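You operate a simulated robot arm through the tools that you are given. There is no shell and no other tool. Be economical: measure what you need, move in short steps, check, and stop when the job is done.

You run a simulated robot arm. Do the job below in one go: nothing can be reset, and whatever is moved stays where it is left.

TASK
Put the green pear on the black iron trivet.

Only the result counts: the job must be done as asked and must still hold three seconds after the hand-in. Knocking over, shifting, dropping, spilling or breaking anything else fails it.

THE ROBOT
A 7-joint arm with a two-finger parallel gripper, fixed in place. Base frame: the origin is at the foot of the arm, x ahead of it, y to its left, z up; the work surface is at about z = 0. Lengths are in mm, angles in degrees, forces in N, time in s.
With the tool pointing down near the work surface it reaches from about 240 to 620 mm from the base axis. Its first joint turns from -66.0 to 66.0 degrees. Payload 2.6 kg.
The tool frame sits at the grasp point between the pads (the TCP): z along the fingers, y along the line on which they close. The tips reach 30 mm beyond it. The gripper opens to 94 mm. The fingers are 28 mm wide and 10 mm thick; the gripper's body (50 by 96 mm) begins 55 mm behind the TCP.
Orientation is that of the tool frame in the base frame, as a unit quaternion [w, x, y, z]. With the fingers straight down and closing along the base's y, the tool's x points along the base's -x, its y along +y and its z along -z.

THE INTERFACE
- The arm moves only by the tool servo_tool. Its arguments are lists of equal length, an entry for each row: "translation": the shift along the tool's x, y, z in mm, a list of three; "dr": the turn, a rotation vector about the tool's x, y, z in degrees, a list of three; "hand": the closure, from 0 (fully open) to 1 (shut). In form: {"translation": [[x, y, z], ...], "dr": [[ax, ay, az], ...], "hand": [hand, ...]}. A call has 1 to 10 rows; each row shifts and turns the commanded pose from where the row before left it, along the tool's axes as they then stand. Rows are played at 5 a second. More than 50 mm and 8.6 degrees between two rows, or a gripper value outside its range, and nothing of the call is played. A pose out of reach is approached as far as the arm can. The call stops where the force on the tool passes 40 N (or 10 N more than at its start, if that is more) or the arm is blocked; 0.2 s more then pass. The fingers move at their own pace (about 72 mm/s each) and stop on an object; they squeeze with about 37 N. The grip force told is the motor's: it shows also when the fingers shut on nothing. Time passes only in rows, and 0.2 s behind the last, so rows that do not move let the fingers close. The reply holds the time, the measured pose of the TCP, the force on the tool along the base axes, the opening and the grip force, in the units named above and with some noise, and new pictures: "show" is both (left out), scene, wrist or none.
- Cameras (640 x 400 px; columns grow to the right, rows downward): "scene" is fixed at [46.3, 448, 557.5]; the picture's right is [-0.61, -0.79, 0.00], its down [-0.51, 0.39, -0.77] and it looks along [0.61, -0.47, -0.64] (base axes); focal length 346 px, centre (320, 200). "wrist" rides on the gripper at [-37, 0, -58] in the tool frame; the picture's right is [0.00, -1.00, 0.00], its down [0.97, 0.00, -0.24] and it looks along [0.24, 0.00, 0.97] (tool axes); focal length 218 px, centre (320, 200).
- probe_pixels(camera, pixels): there is no depth. For up to 12 entries [column, row, z] of the newest picture of that camera ("zoom" is the newest enlarged one), the place [x, y] in the base frame at which the ray of that pixel passes the height z, good to about 2 mm. The clock stands still meanwhile.
- zoom(camera, box): a new picture of the part [left, top, right, bottom] of that camera's present view, enlarged. The clock stands still meanwhile.
- sign_off(): hands the job in; it is judged then, once.

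Work in short steps. Measure before you move; look again where a grasp or a placing could have gone wrong, and mend it. You have 60 turns and 120 pictures in all, those below and enlarged ones among them. Open the gripper and draw the arm clear of the work before you hand the job in, unless the task says otherwise; then end with one line.

The tools are called after "Emit:" as a command line: name --argument value ..., lists and objects as JSON in quotes. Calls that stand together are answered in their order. servo_tool: Moves the arm, as the interface text tells. Its arguments: {"type":"object","properties":{"translation":{"type":"array"},"dr":{"type":"array"},"hand":{"type":"array"},"show":{"type":"string","enum":["both","scene","wrist","none"]}},"required":["translation","dr","hand"]} The other tools are called the same way: probe_pixels (camera, pixels) gives the place at which the rays of pixels pass given heights; zoom (camera, box) takes an enlarged picture of a part of a camera's view; sign_off () hands the job in.

At the start:

```text
t: 0.0
eef_pos: [462.8, -95.2, 266.4]
orientation: [0.0, 0.0, 1.0, 0.001]
wrist_force: [0.7, 1.2, 1.0]
opening: 94.3
finger_force: 0.1
```

scene: 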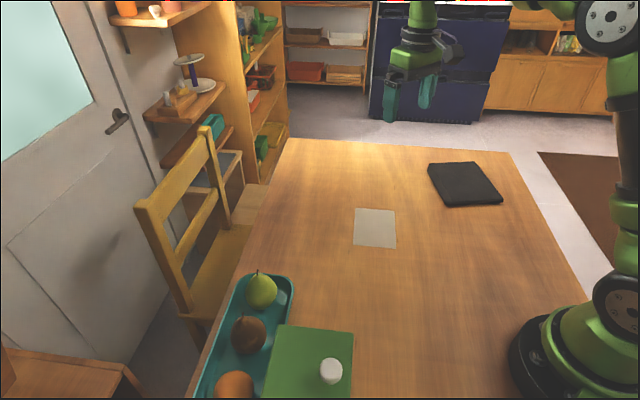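
wrist: 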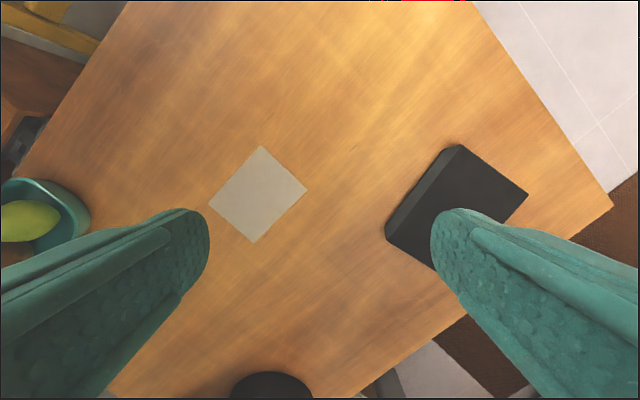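

The pear is at about (261,291) in the scene picture, in a teal tray; the dark square at (465,184) is probably the trivet. I enlarge both and probe them.

Emit:
zoom --camera "scene" --box '[180, 250, 380, 400]'

Emit:
zoom --camera "scene" --box '[400, 130, 530, 230]'

Emit:
probe_pixels --camera "scene" --pixels '[[261, 291, 40], [261, 310, 10], [257, 272, 80], [428, 164, 15], [480, 162, 15], [503, 200, 15], [447, 206, 15], [465, 184, 15], [248, 320, 40], [247, 352, 30], [293, 278, 20], [240, 276, 20]]'

```text
2.67 times, centred on (280, 325) of scene
```

zoom: 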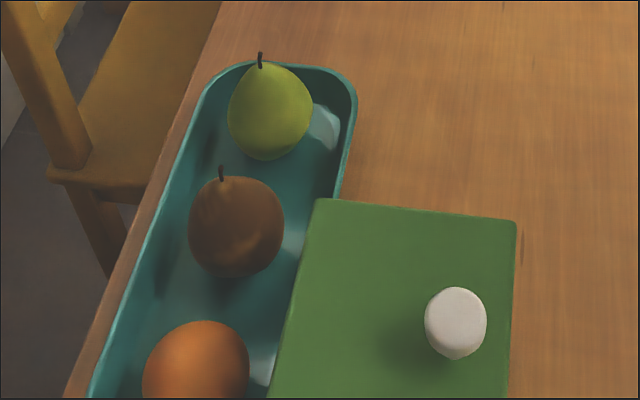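

```text
4.00 times, centred on (465, 180) of scene
```

zoom: 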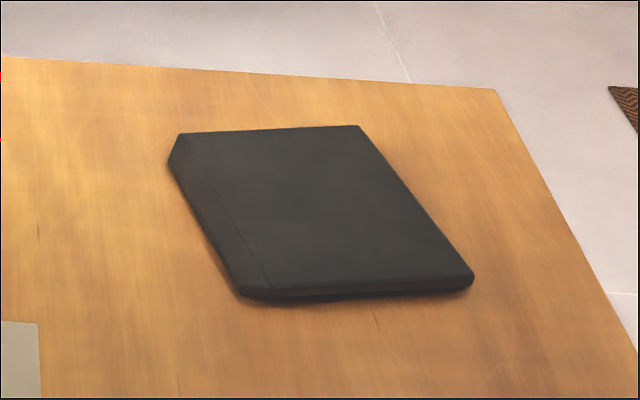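

```text
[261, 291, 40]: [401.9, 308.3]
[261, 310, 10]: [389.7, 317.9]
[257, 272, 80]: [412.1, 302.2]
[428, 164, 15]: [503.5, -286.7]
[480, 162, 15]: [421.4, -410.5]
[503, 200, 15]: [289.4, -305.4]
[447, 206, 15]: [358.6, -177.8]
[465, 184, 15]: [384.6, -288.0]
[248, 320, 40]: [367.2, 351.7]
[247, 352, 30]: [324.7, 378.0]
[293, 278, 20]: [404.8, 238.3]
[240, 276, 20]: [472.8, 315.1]
```

The pear is near (402,308) and the black slab's centre is about (390,-290). I move high above the pear to see it in the wrist camera.

Emit:
servo_tool --translation '[[6, 40, 0], [6, 40, 0], [6, 40, 0], [6, 40, 0], [6, 40, 0], [6, 40, 0], [6, 40, 0], [6, 40, 0], [6, 40, 0], [8, 35, 0]]' --dr '[[0, 0, 0], [0, 0, 0], [0, 0, 0], [0, 0, 0], [0, 0, 0], [0, 0, 0], [0, 0, 0], [0, 0, 0], [0, 0, 0], [0, 0, 0]]' --hand '[0, 0, 0, 0, 0, 0, 0, 0, 0, 0]'

```text
t: 2.2
eef_pos: [402.1, 300.1, 264.4]
orientation: [0.0, 0.0, 1.0, -0.001]
wrist_force: [-0.1, -0.1, -0.3]
opening: 94.2
finger_force: 0.1
```

scene: 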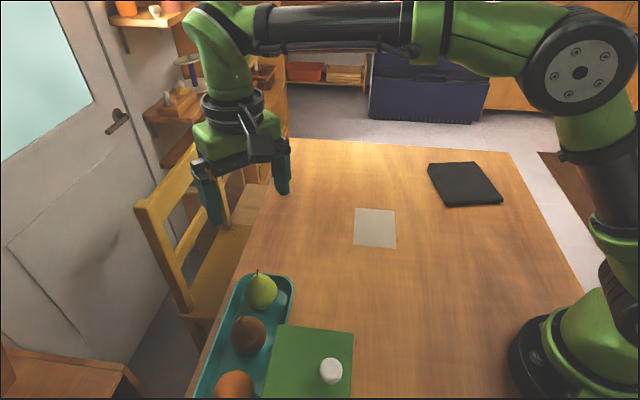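
wrist: 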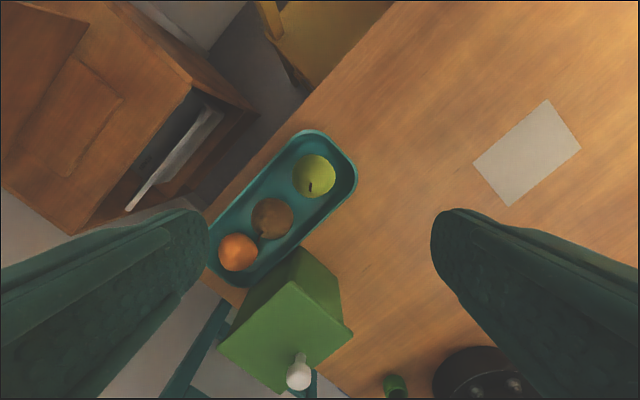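

The wrist view shows the pear at (314,177) with a tall green box beside the tray. I enlarge this and probe.

Emit:
zoom --camera "wrist" --box '[200, 110, 392, 230]'

Emit:
zoom --camera "wrist" --box '[190, 200, 430, 350]'

Emit:
probe_pixels --camera "wrist" --pixels '[[314, 177, 35], [310, 188, 75], [272, 217, 35], [238, 252, 35], [304, 130, 20], [357, 172, 20], [245, 286, 20], [297, 248, 0], [340, 286, 0], [353, 330, 100], [285, 282, 100], [217, 346, 100]]'

Emit:
probe_pixels --camera "scene" --pixels '[[280, 325, 60], [353, 332, 60], [280, 325, 100], [353, 332, 100], [280, 325, 140], [353, 332, 140], [257, 272, 70], [292, 283, 20]]'

```text
3.33 times, centred on (296, 170) of wrist
```

zoom: 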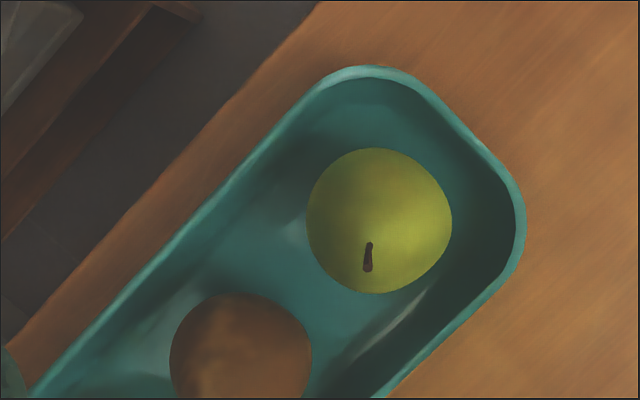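

```text
2.67 times, centred on (310, 275) of wrist
```

zoom: 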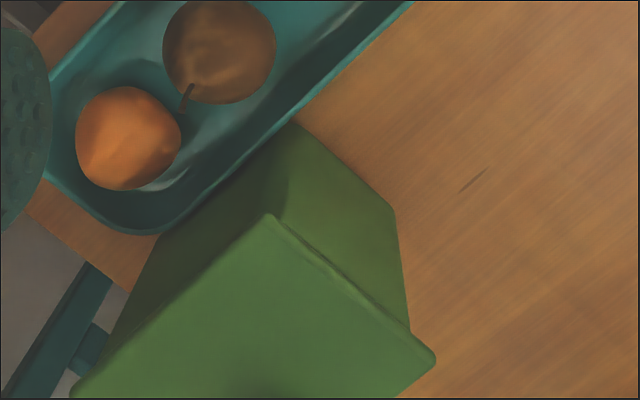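

```text
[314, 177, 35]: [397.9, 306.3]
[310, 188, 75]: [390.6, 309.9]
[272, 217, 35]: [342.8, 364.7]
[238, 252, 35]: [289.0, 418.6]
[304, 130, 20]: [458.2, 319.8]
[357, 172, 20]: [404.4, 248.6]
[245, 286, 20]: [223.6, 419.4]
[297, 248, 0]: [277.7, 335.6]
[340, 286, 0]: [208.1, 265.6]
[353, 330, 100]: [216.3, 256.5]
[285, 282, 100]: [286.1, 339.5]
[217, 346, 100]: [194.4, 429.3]
```

```text
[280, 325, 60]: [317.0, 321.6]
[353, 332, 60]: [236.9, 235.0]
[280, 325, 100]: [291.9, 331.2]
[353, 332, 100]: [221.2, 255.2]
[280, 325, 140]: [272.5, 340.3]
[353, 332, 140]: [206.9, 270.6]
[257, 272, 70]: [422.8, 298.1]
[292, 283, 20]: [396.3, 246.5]
```

The pear's body centre is about (399,307), its stem top near z 97. Closing along base y leaves room to the tray walls and the neighbouring fruit. I descend partway with the opening narrowed to about 75 and check.

Emit:
servo_tool --translation '[[3, 7, 20], [0, 0, 40], [0, 0, 40], [0, 0, 34], [0, 0, 0]]' --dr '[[0, 0, 0], [0, 0, 0], [0, 0, 0], [0, 0, 0], [0, 0, 0]]' --hand '[0.2, 0.2, 0.2, 0.2, 0.2]'

```text
t: 3.4
eef_pos: [396.7, 304.2, 130.5]
orientation: [0.0, 0.001, 1.0, 0.0]
wrist_force: [1.5, -0.4, -0.2]
opening: 75.2
finger_force: 0.1
```

scene: 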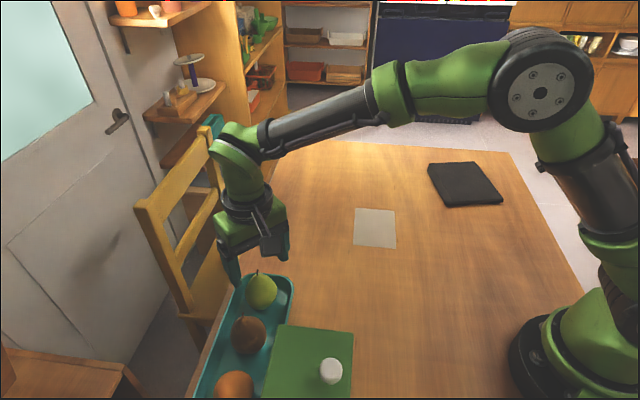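
wrist: 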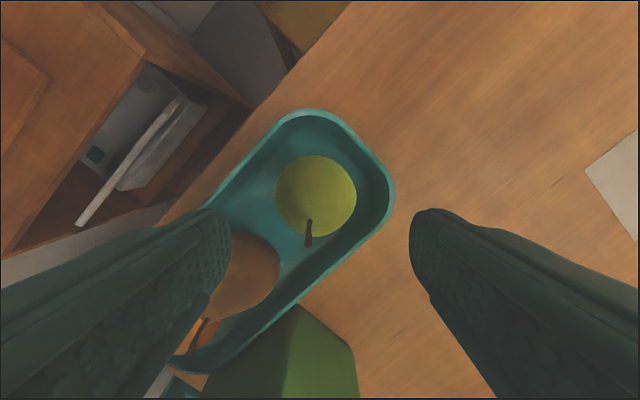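

The pear is at (316,196) in the wrist view; I probe its silhouette and the tray rim before going lower.

Emit:
probe_pixels --camera "wrist" --pixels '[[316, 196, 40], [275, 196, 40], [357, 196, 40], [394, 200, 25], [310, 221, 95], [205, 212, 25], [305, 110, 25]]'

Emit:
servo_tool --translation '[[0, 0, 0]]' --dr '[[0, 0, 0]]' --hand '[0.2]' --show "none"

```text
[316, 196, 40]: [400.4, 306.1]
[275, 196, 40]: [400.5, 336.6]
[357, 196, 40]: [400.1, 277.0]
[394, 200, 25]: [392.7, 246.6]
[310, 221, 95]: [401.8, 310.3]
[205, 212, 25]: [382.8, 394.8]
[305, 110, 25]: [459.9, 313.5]
```

```text
t: 3.8
eef_pos: [396.1, 304.2, 131.6]
orientation: [0.0, 0.0, 1.0, 0.0]
wrist_force: [0.1, 0.3, 0.3]
opening: 75.3
finger_force: 0.0
```

The pear is centred at (400,306.5), about 60 wide; the TCP is at (396.4,304.2). I correct and go down to z ≈ 48.

Emit:
servo_tool --translation '[[-4, 2.3, 0], [0, 0, 25], [0, 0, 25], [0, 0, 15], [0, 0, 10], [0, 0, 8], [0, 0, 0]]' --dr '[[0, 0, 0], [0, 0, 0], [0, 0, 0], [0, 0, 0], [0, 0, 0], [0, 0, 0], [0, 0, 0]]' --hand '[0.2, 0.2, 0.2, 0.2, 0.2, 0.2, 0.2]'

```text
t: 5.4
eef_pos: [400.8, 308.9, 47.9]
orientation: [0.001, 0.0, 1.0, 0.001]
wrist_force: [-3.1, 1.9, 4.3]
opening: 74.2
finger_force: 0.0
```

scene: 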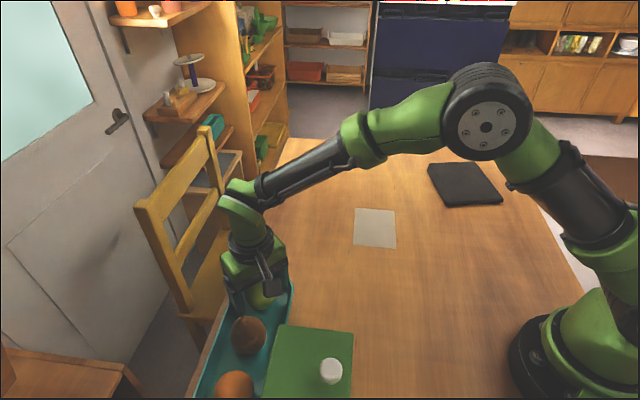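
wrist: 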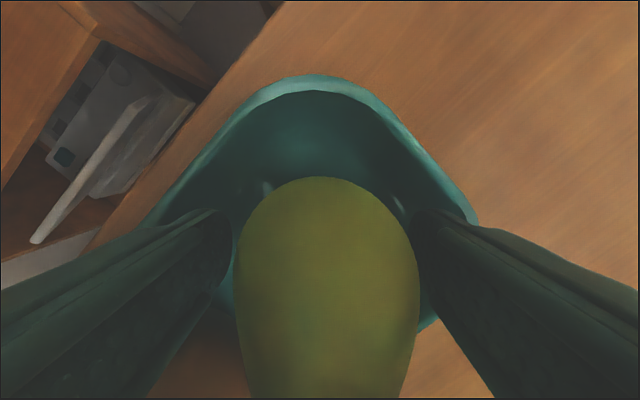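

Pear sits between the fingers; a slight 4 N contact shows, perhaps on the tray wall, so I raise 2 mm and close.

Emit:
servo_tool --translation '[[0, 0, -2], [0, 0, 0], [0, 0, 0], [0, 0, 0], [0, 0, 0]]' --dr '[[0, 0, 0], [0, 0, 0], [0, 0, 0], [0, 0, 0], [0, 0, 0]]' --hand '[0.25, 0.4, 0.6, 0.8, 0.8]' --show "wrist"

```text
t: 6.6
eef_pos: [401.5, 308.4, 49.9]
orientation: [0.0, 0.0, 1.0, 0.0]
wrist_force: [-1.1, 0.1, -1.0]
opening: 56.5
finger_force: 36.9
```

wrist: 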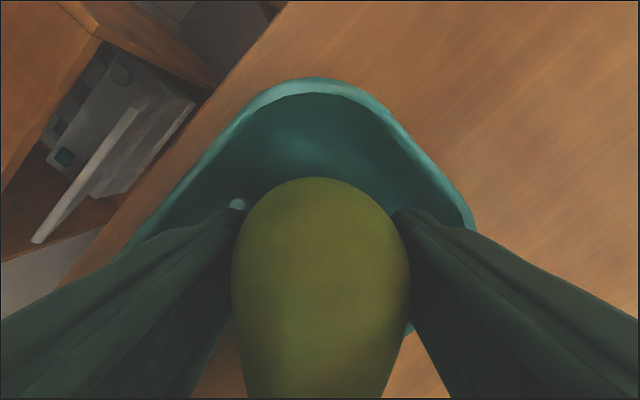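

The pear is gripped at 56.5 mm with 37 N. I lift straight up.

Emit:
servo_tool --translation '[[0, 0, -10], [0, 0, -20], [0, 0, -30], [0, 0, -40], [0, 0, -40], [0, 0, 0]]' --dr '[[0, 0, 0], [0, 0, 0], [0, 0, 0], [0, 0, 0], [0, 0, 0], [0, 0, 0]]' --hand '[0.8, 0.8, 0.8, 0.8, 0.8, 0.8]'

```text
t: 8.0
eef_pos: [402.1, 309.9, 191.5]
orientation: [0.0, 0.0, 1.0, -0.001]
wrist_force: [0.0, 0.4, -1.7]
opening: 56.6
finger_force: 36.9
```

scene: 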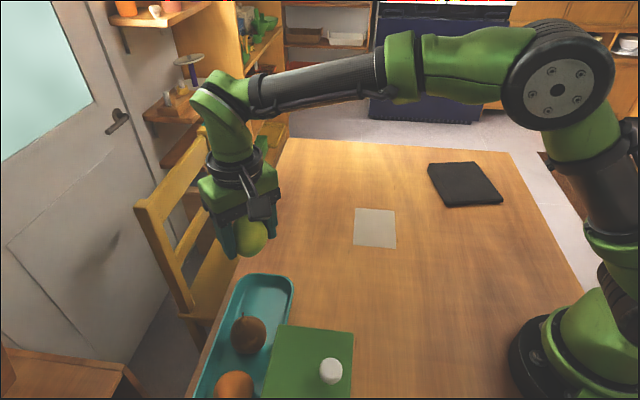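
wrist: 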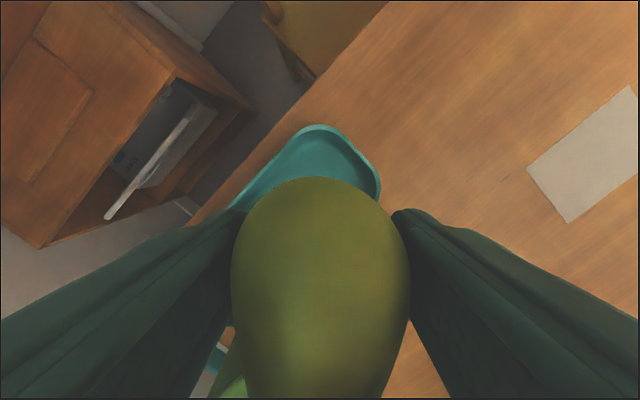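

The pear is held, lifted clear of the tray. I carry it toward the trivet at this height.

Emit:
servo_tool --translation '[[0, -42, 0], [0, -42, 0], [0, -42, 0], [0, -42, 0], [0, -42, 0], [0, -42, 0], [0, -42, 0], [0, -42, 0], [0, -42, 0], [0, -42, 0]]' --dr '[[0, 0, 0], [0, 0, 0], [0, 0, 0], [0, 0, 0], [0, 0, 0], [0, 0, 0], [0, 0, 0], [0, 0, 0], [0, 0, 0], [0, 0, 0]]' --hand '[0.8, 0.8, 0.8, 0.8, 0.8, 0.8, 0.8, 0.8, 0.8, 0.8]'

```text
t: 10.2
eef_pos: [402.2, -111.4, 193.6]
orientation: [0.0, 0.0, 1.0, 0.0]
wrist_force: [0.0, -0.6, -1.4]
opening: 56.6
finger_force: 37.3
```

scene: 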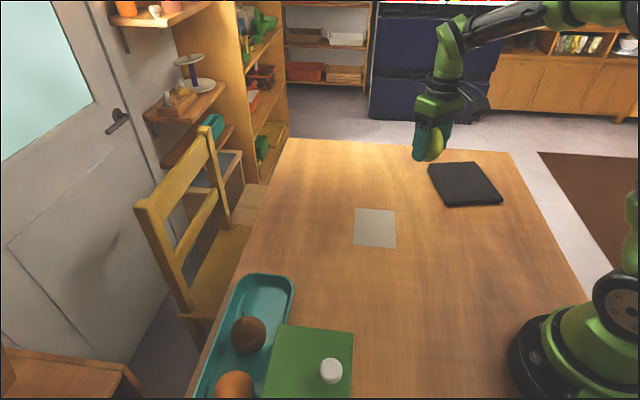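
wrist: 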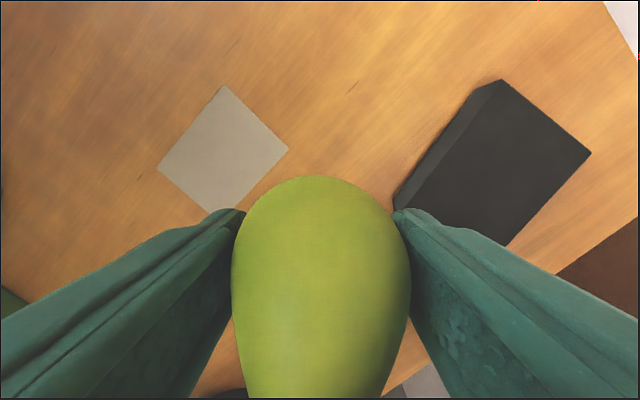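

The trivet's corners show at (502,80), (591,152), (507,248) in the wrist view. I probe these at several heights against the scene to get its height and centre.

Emit:
probe_pixels --camera "wrist" --pixels '[[502, 80, 0], [502, 80, 20], [502, 80, 40], [591, 152, 0], [591, 152, 20], [591, 152, 40], [507, 248, 0], [507, 248, 20], [507, 248, 40], [470, 97, 0], [394, 208, 0]]'

Emit:
probe_pixels --camera "scene" --pixels '[[430, 163, 0], [430, 163, 20], [430, 163, 40], [475, 161, 0], [475, 161, 20], [475, 161, 40], [503, 199, 0], [503, 199, 20], [503, 199, 40], [451, 202, 20], [427, 171, 0], [445, 205, 0]]'

Emit:
zoom --camera "wrist" --box '[380, 60, 620, 210]'

```text
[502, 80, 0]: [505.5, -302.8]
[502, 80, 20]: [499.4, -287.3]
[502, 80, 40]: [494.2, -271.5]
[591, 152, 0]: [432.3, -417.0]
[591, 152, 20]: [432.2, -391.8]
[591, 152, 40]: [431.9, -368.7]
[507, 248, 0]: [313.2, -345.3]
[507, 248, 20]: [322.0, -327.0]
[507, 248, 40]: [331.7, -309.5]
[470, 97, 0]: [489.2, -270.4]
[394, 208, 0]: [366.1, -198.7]
```

```text
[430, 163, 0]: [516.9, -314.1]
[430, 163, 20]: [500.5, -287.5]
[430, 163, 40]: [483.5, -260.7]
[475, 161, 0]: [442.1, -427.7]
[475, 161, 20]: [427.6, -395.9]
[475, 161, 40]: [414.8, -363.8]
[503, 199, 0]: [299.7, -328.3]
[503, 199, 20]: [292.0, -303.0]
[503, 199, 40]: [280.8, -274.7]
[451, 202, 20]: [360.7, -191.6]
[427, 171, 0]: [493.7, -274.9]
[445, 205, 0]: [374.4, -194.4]
```

```text
2.67 times, centred on (500, 135) of wrist
```

zoom: 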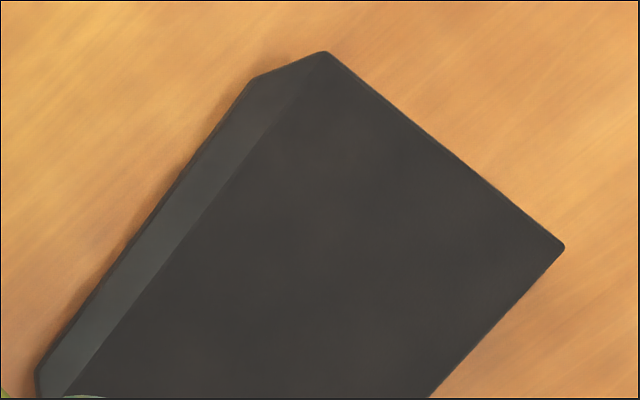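

The trivet top is at z ≈ 20 with its centre at (396,-294). I move over it at the same height.

Emit:
servo_tool --translation '[[2, -40, 0], [2, -40, 0], [2, -40, 0], [0, -35, 0], [0, -28, 0], [0, 0, 20], [0, 0, 30], [0, 0, 0]]' --dr '[[0, 0, 0], [0, 0, 0], [0, 0, 0], [0, 0, 0], [0, 0, 0], [0, 0, 0], [0, 0, 0], [0, 0, 0]]' --hand '[0.8, 0.8, 0.8, 0.8, 0.8, 0.8, 0.8, 0.8]'

```text
t: 12.0
eef_pos: [394.7, -293.9, 140.7]
orientation: [0.0, 0.001, 1.0, -0.001]
wrist_force: [0.2, -0.8, -2.3]
opening: 56.7
finger_force: 37.0
```

scene: 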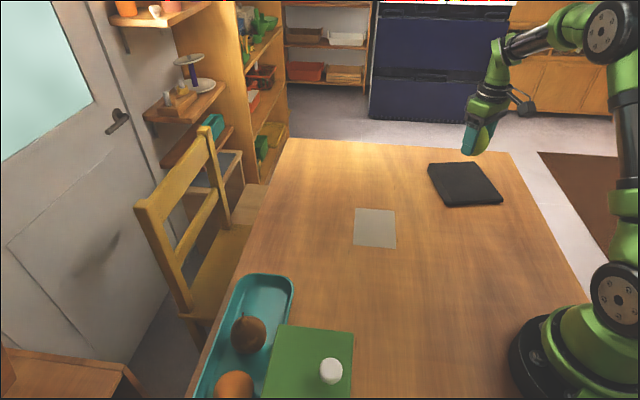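
wrist: 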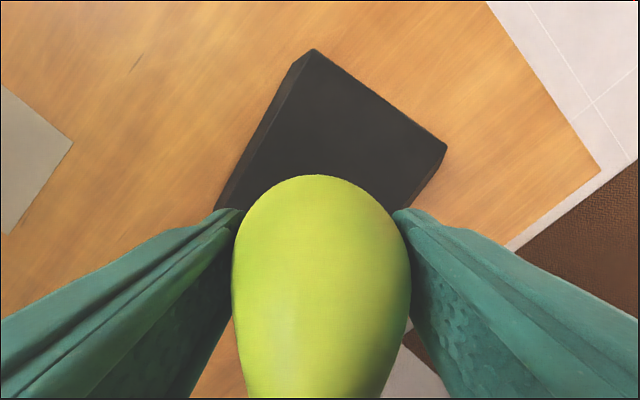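

I'm centred above the trivet. I descend to z ≈ 72, expecting contact around 65.

Emit:
servo_tool --translation '[[0, 0, 30], [0, 0, 25], [0, 0, 14], [0, 0, 0]]' --dr '[[0, 0, 0], [0, 0, 0], [0, 0, 0], [0, 0, 0]]' --hand '[0.8, 0.8, 0.8, 0.8]'

```text
t: 13.0
eef_pos: [395.7, -292.7, 72.1]
orientation: [0.001, 0.0, 1.0, 0.0]
wrist_force: [-0.4, 0.0, -1.3]
opening: 56.4
finger_force: 36.9
```

scene: 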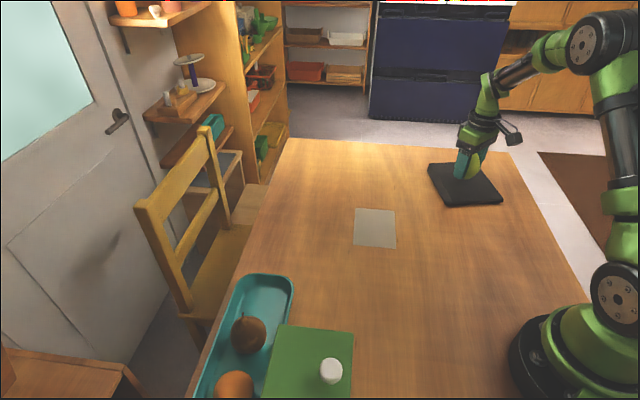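
wrist: 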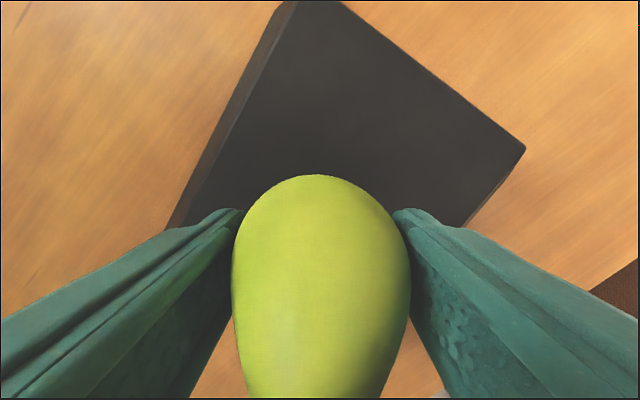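

No contact yet at z 72; I go down in 2 mm steps, checking force.

Emit:
servo_tool --translation '[[0, 0, 2], [0, 0, 1.5], [0, 0, 0]]' --dr '[[0, 0, 0], [0, 0, 0], [0, 0, 0]]' --hand '[0.8, 0.8, 0.8]' --show "none"

Emit:
zoom --camera "scene" --box '[400, 120, 528, 220]'

```text
t: 13.8
eef_pos: [396.2, -294.3, 67.1]
orientation: [-0.001, 0.0, 1.0, 0.0]
wrist_force: [0.1, -0.7, -1.0]
opening: 56.7
finger_force: 37.1
```

```text
4.00 times, centred on (464, 170) of scene
```

zoom: 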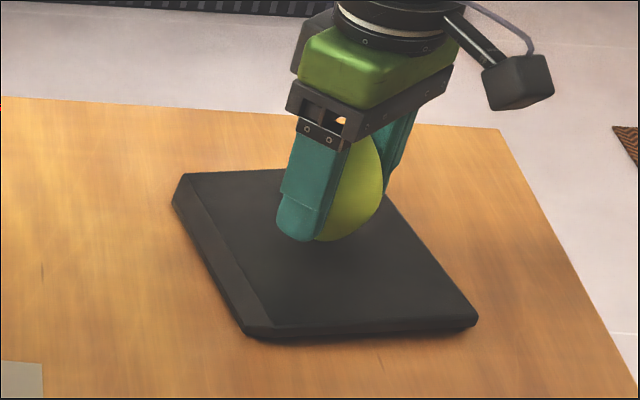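

Still no contact force at z 67; I continue down in 1 mm steps.

Emit:
servo_tool --translation '[[0, 0, 1], [0, 0, 1], [0, 0, 0]]' --dr '[[0, 0, 0], [0, 0, 0], [0, 0, 0]]' --hand '[0.8, 0.8, 0.8]' --show "none"

```text
t: 14.6
eef_pos: [395.3, -295.0, 64.1]
orientation: [0.0, 0.0, 1.0, -0.001]
wrist_force: [1.3, -0.5, -1.5]
opening: 56.3
finger_force: 36.8
```

Force is still −1.5 N, so no contact; another 2 mm.

Emit:
servo_tool --translation '[[0, 0, 1], [0, 0, 1], [0, 0, 0]]' --dr '[[0, 0, 0], [0, 0, 0], [0, 0, 0]]' --hand '[0.8, 0.8, 0.8]' --show "none"

Emit:
zoom --camera "scene" --box '[432, 140, 496, 190]'

```text
t: 15.4
eef_pos: [394.3, -295.7, 63.8]
orientation: [0.0, 0.001, 1.0, 0.0]
wrist_force: [0.1, 0.2, -1.8]
opening: 56.4
finger_force: 37.2
```

```text
8.00 times, centred on (464, 165) of scene
```

zoom: 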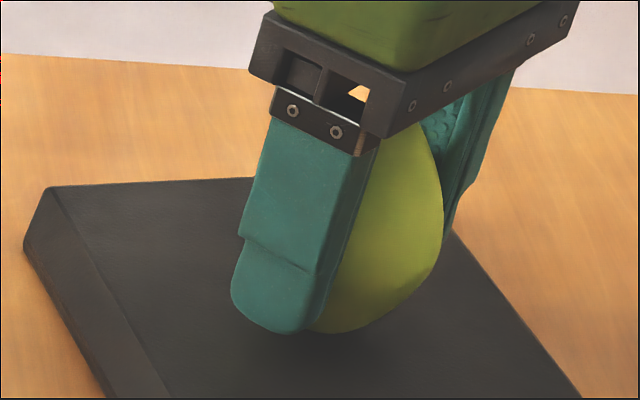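

Shadow still shows a small gap below the pear; I continue 4 mm in 1 mm steps.

Emit:
servo_tool --translation '[[0, 0, 1], [0, 0, 1], [0, 0, 1], [0, 0, 0]]' --dr '[[0, 0, 0], [0, 0, 0], [0, 0, 0], [0, 0, 0]]' --hand '[0.8, 0.8, 0.8, 0.8]' --show "none"

Emit:
probe_pixels --camera "scene" --pixels '[[466.5, 181.5, 10], [466.5, 181.5, 20], [466.5, 181.5, 30]]'

```text
t: 16.4
eef_pos: [395.6, -293.7, 62.1]
orientation: [0.001, 0.0, 1.0, -0.001]
wrist_force: [1.4, -0.5, 9.4]
opening: 56.5
finger_force: 36.9
```

```text
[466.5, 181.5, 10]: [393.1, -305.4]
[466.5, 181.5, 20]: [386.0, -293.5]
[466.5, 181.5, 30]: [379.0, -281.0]
```

Contact: 9.4 N upward, so the pear is resting on the trivet. I back off 1 mm and open gradually.

Emit:
servo_tool --translation '[[0, 0, -0.7], [0, 0, 0], [0, 0, 0], [0, 0, 0], [0, 0, 0]]' --dr '[[0, 0, 0], [0, 0, 0], [0, 0, 0], [0, 0, 0], [0, 0, 0]]' --hand '[0.8, 0.38, 0.3, 0.15, 0.1]'

```text
t: 17.6
eef_pos: [395.5, -294.0, 61.7]
orientation: [0.0, 0.0, 1.0, 0.0]
wrist_force: [-1.0, -0.3, 0.6]
opening: 84.5
finger_force: 0.1
```

scene: 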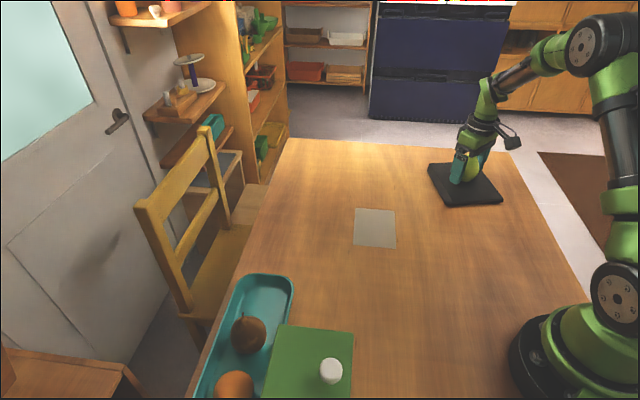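
wrist: 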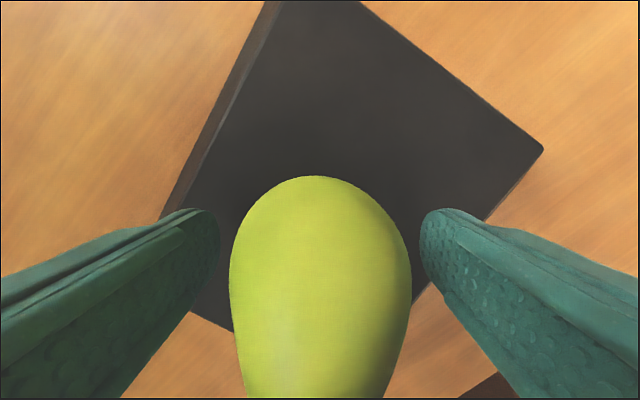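

The pear stands free and upright between the open fingers. I draw straight up.

Emit:
servo_tool --translation '[[0, 0, -10], [0, 0, -20], [0, 0, -35], [0, 0, -40], [0, 0, -40], [0, 30, 0], [0, 40, 0], [0, 40, 0], [0, 0, 0]]' --dr '[[0, 0, 0], [0, 0, 0], [0, 0, 0], [0, 0, 0], [0, 0, 0], [0, 0, 0], [0, 0, 0], [0, 0, 0], [0, 0, 0]]' --hand '[0.05, 0, 0, 0, 0, 0, 0, 0, 0]'

```text
t: 19.6
eef_pos: [399.0, -185.5, 206.2]
orientation: [0.0, 0.0, 1.0, 0.0]
wrist_force: [0.8, 0.7, -0.9]
opening: 94.3
finger_force: 0.1
```

scene: 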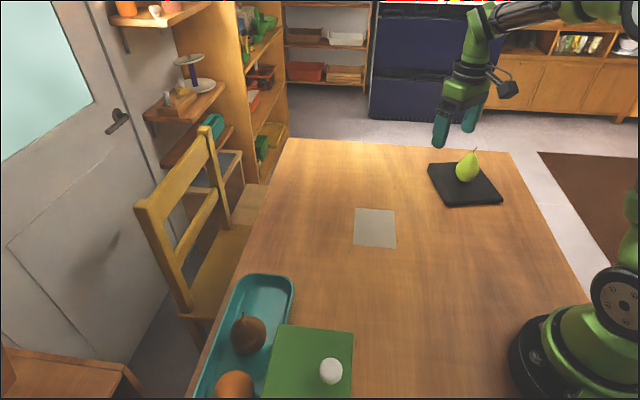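
wrist: 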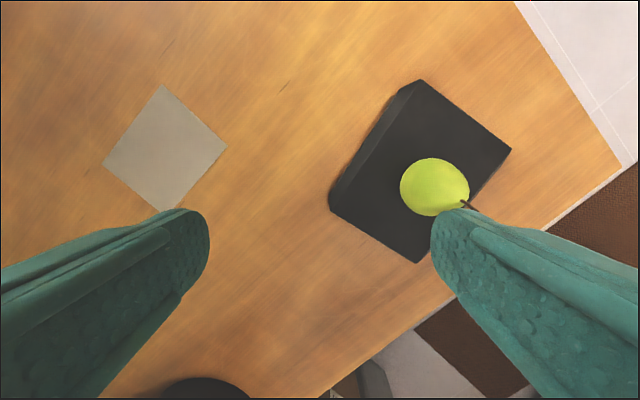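

The pear stands upright at (467,167) on the middle of the trivet, the rest is undisturbed, and the gripper is open and clear. I hand in.

Emit:
sign_off

```text
The job is handed in.
```

The green pear is standing upright near the middle of the black iron trivet, nothing else looks moved, and the job is handed in with the gripper open and the arm clear.
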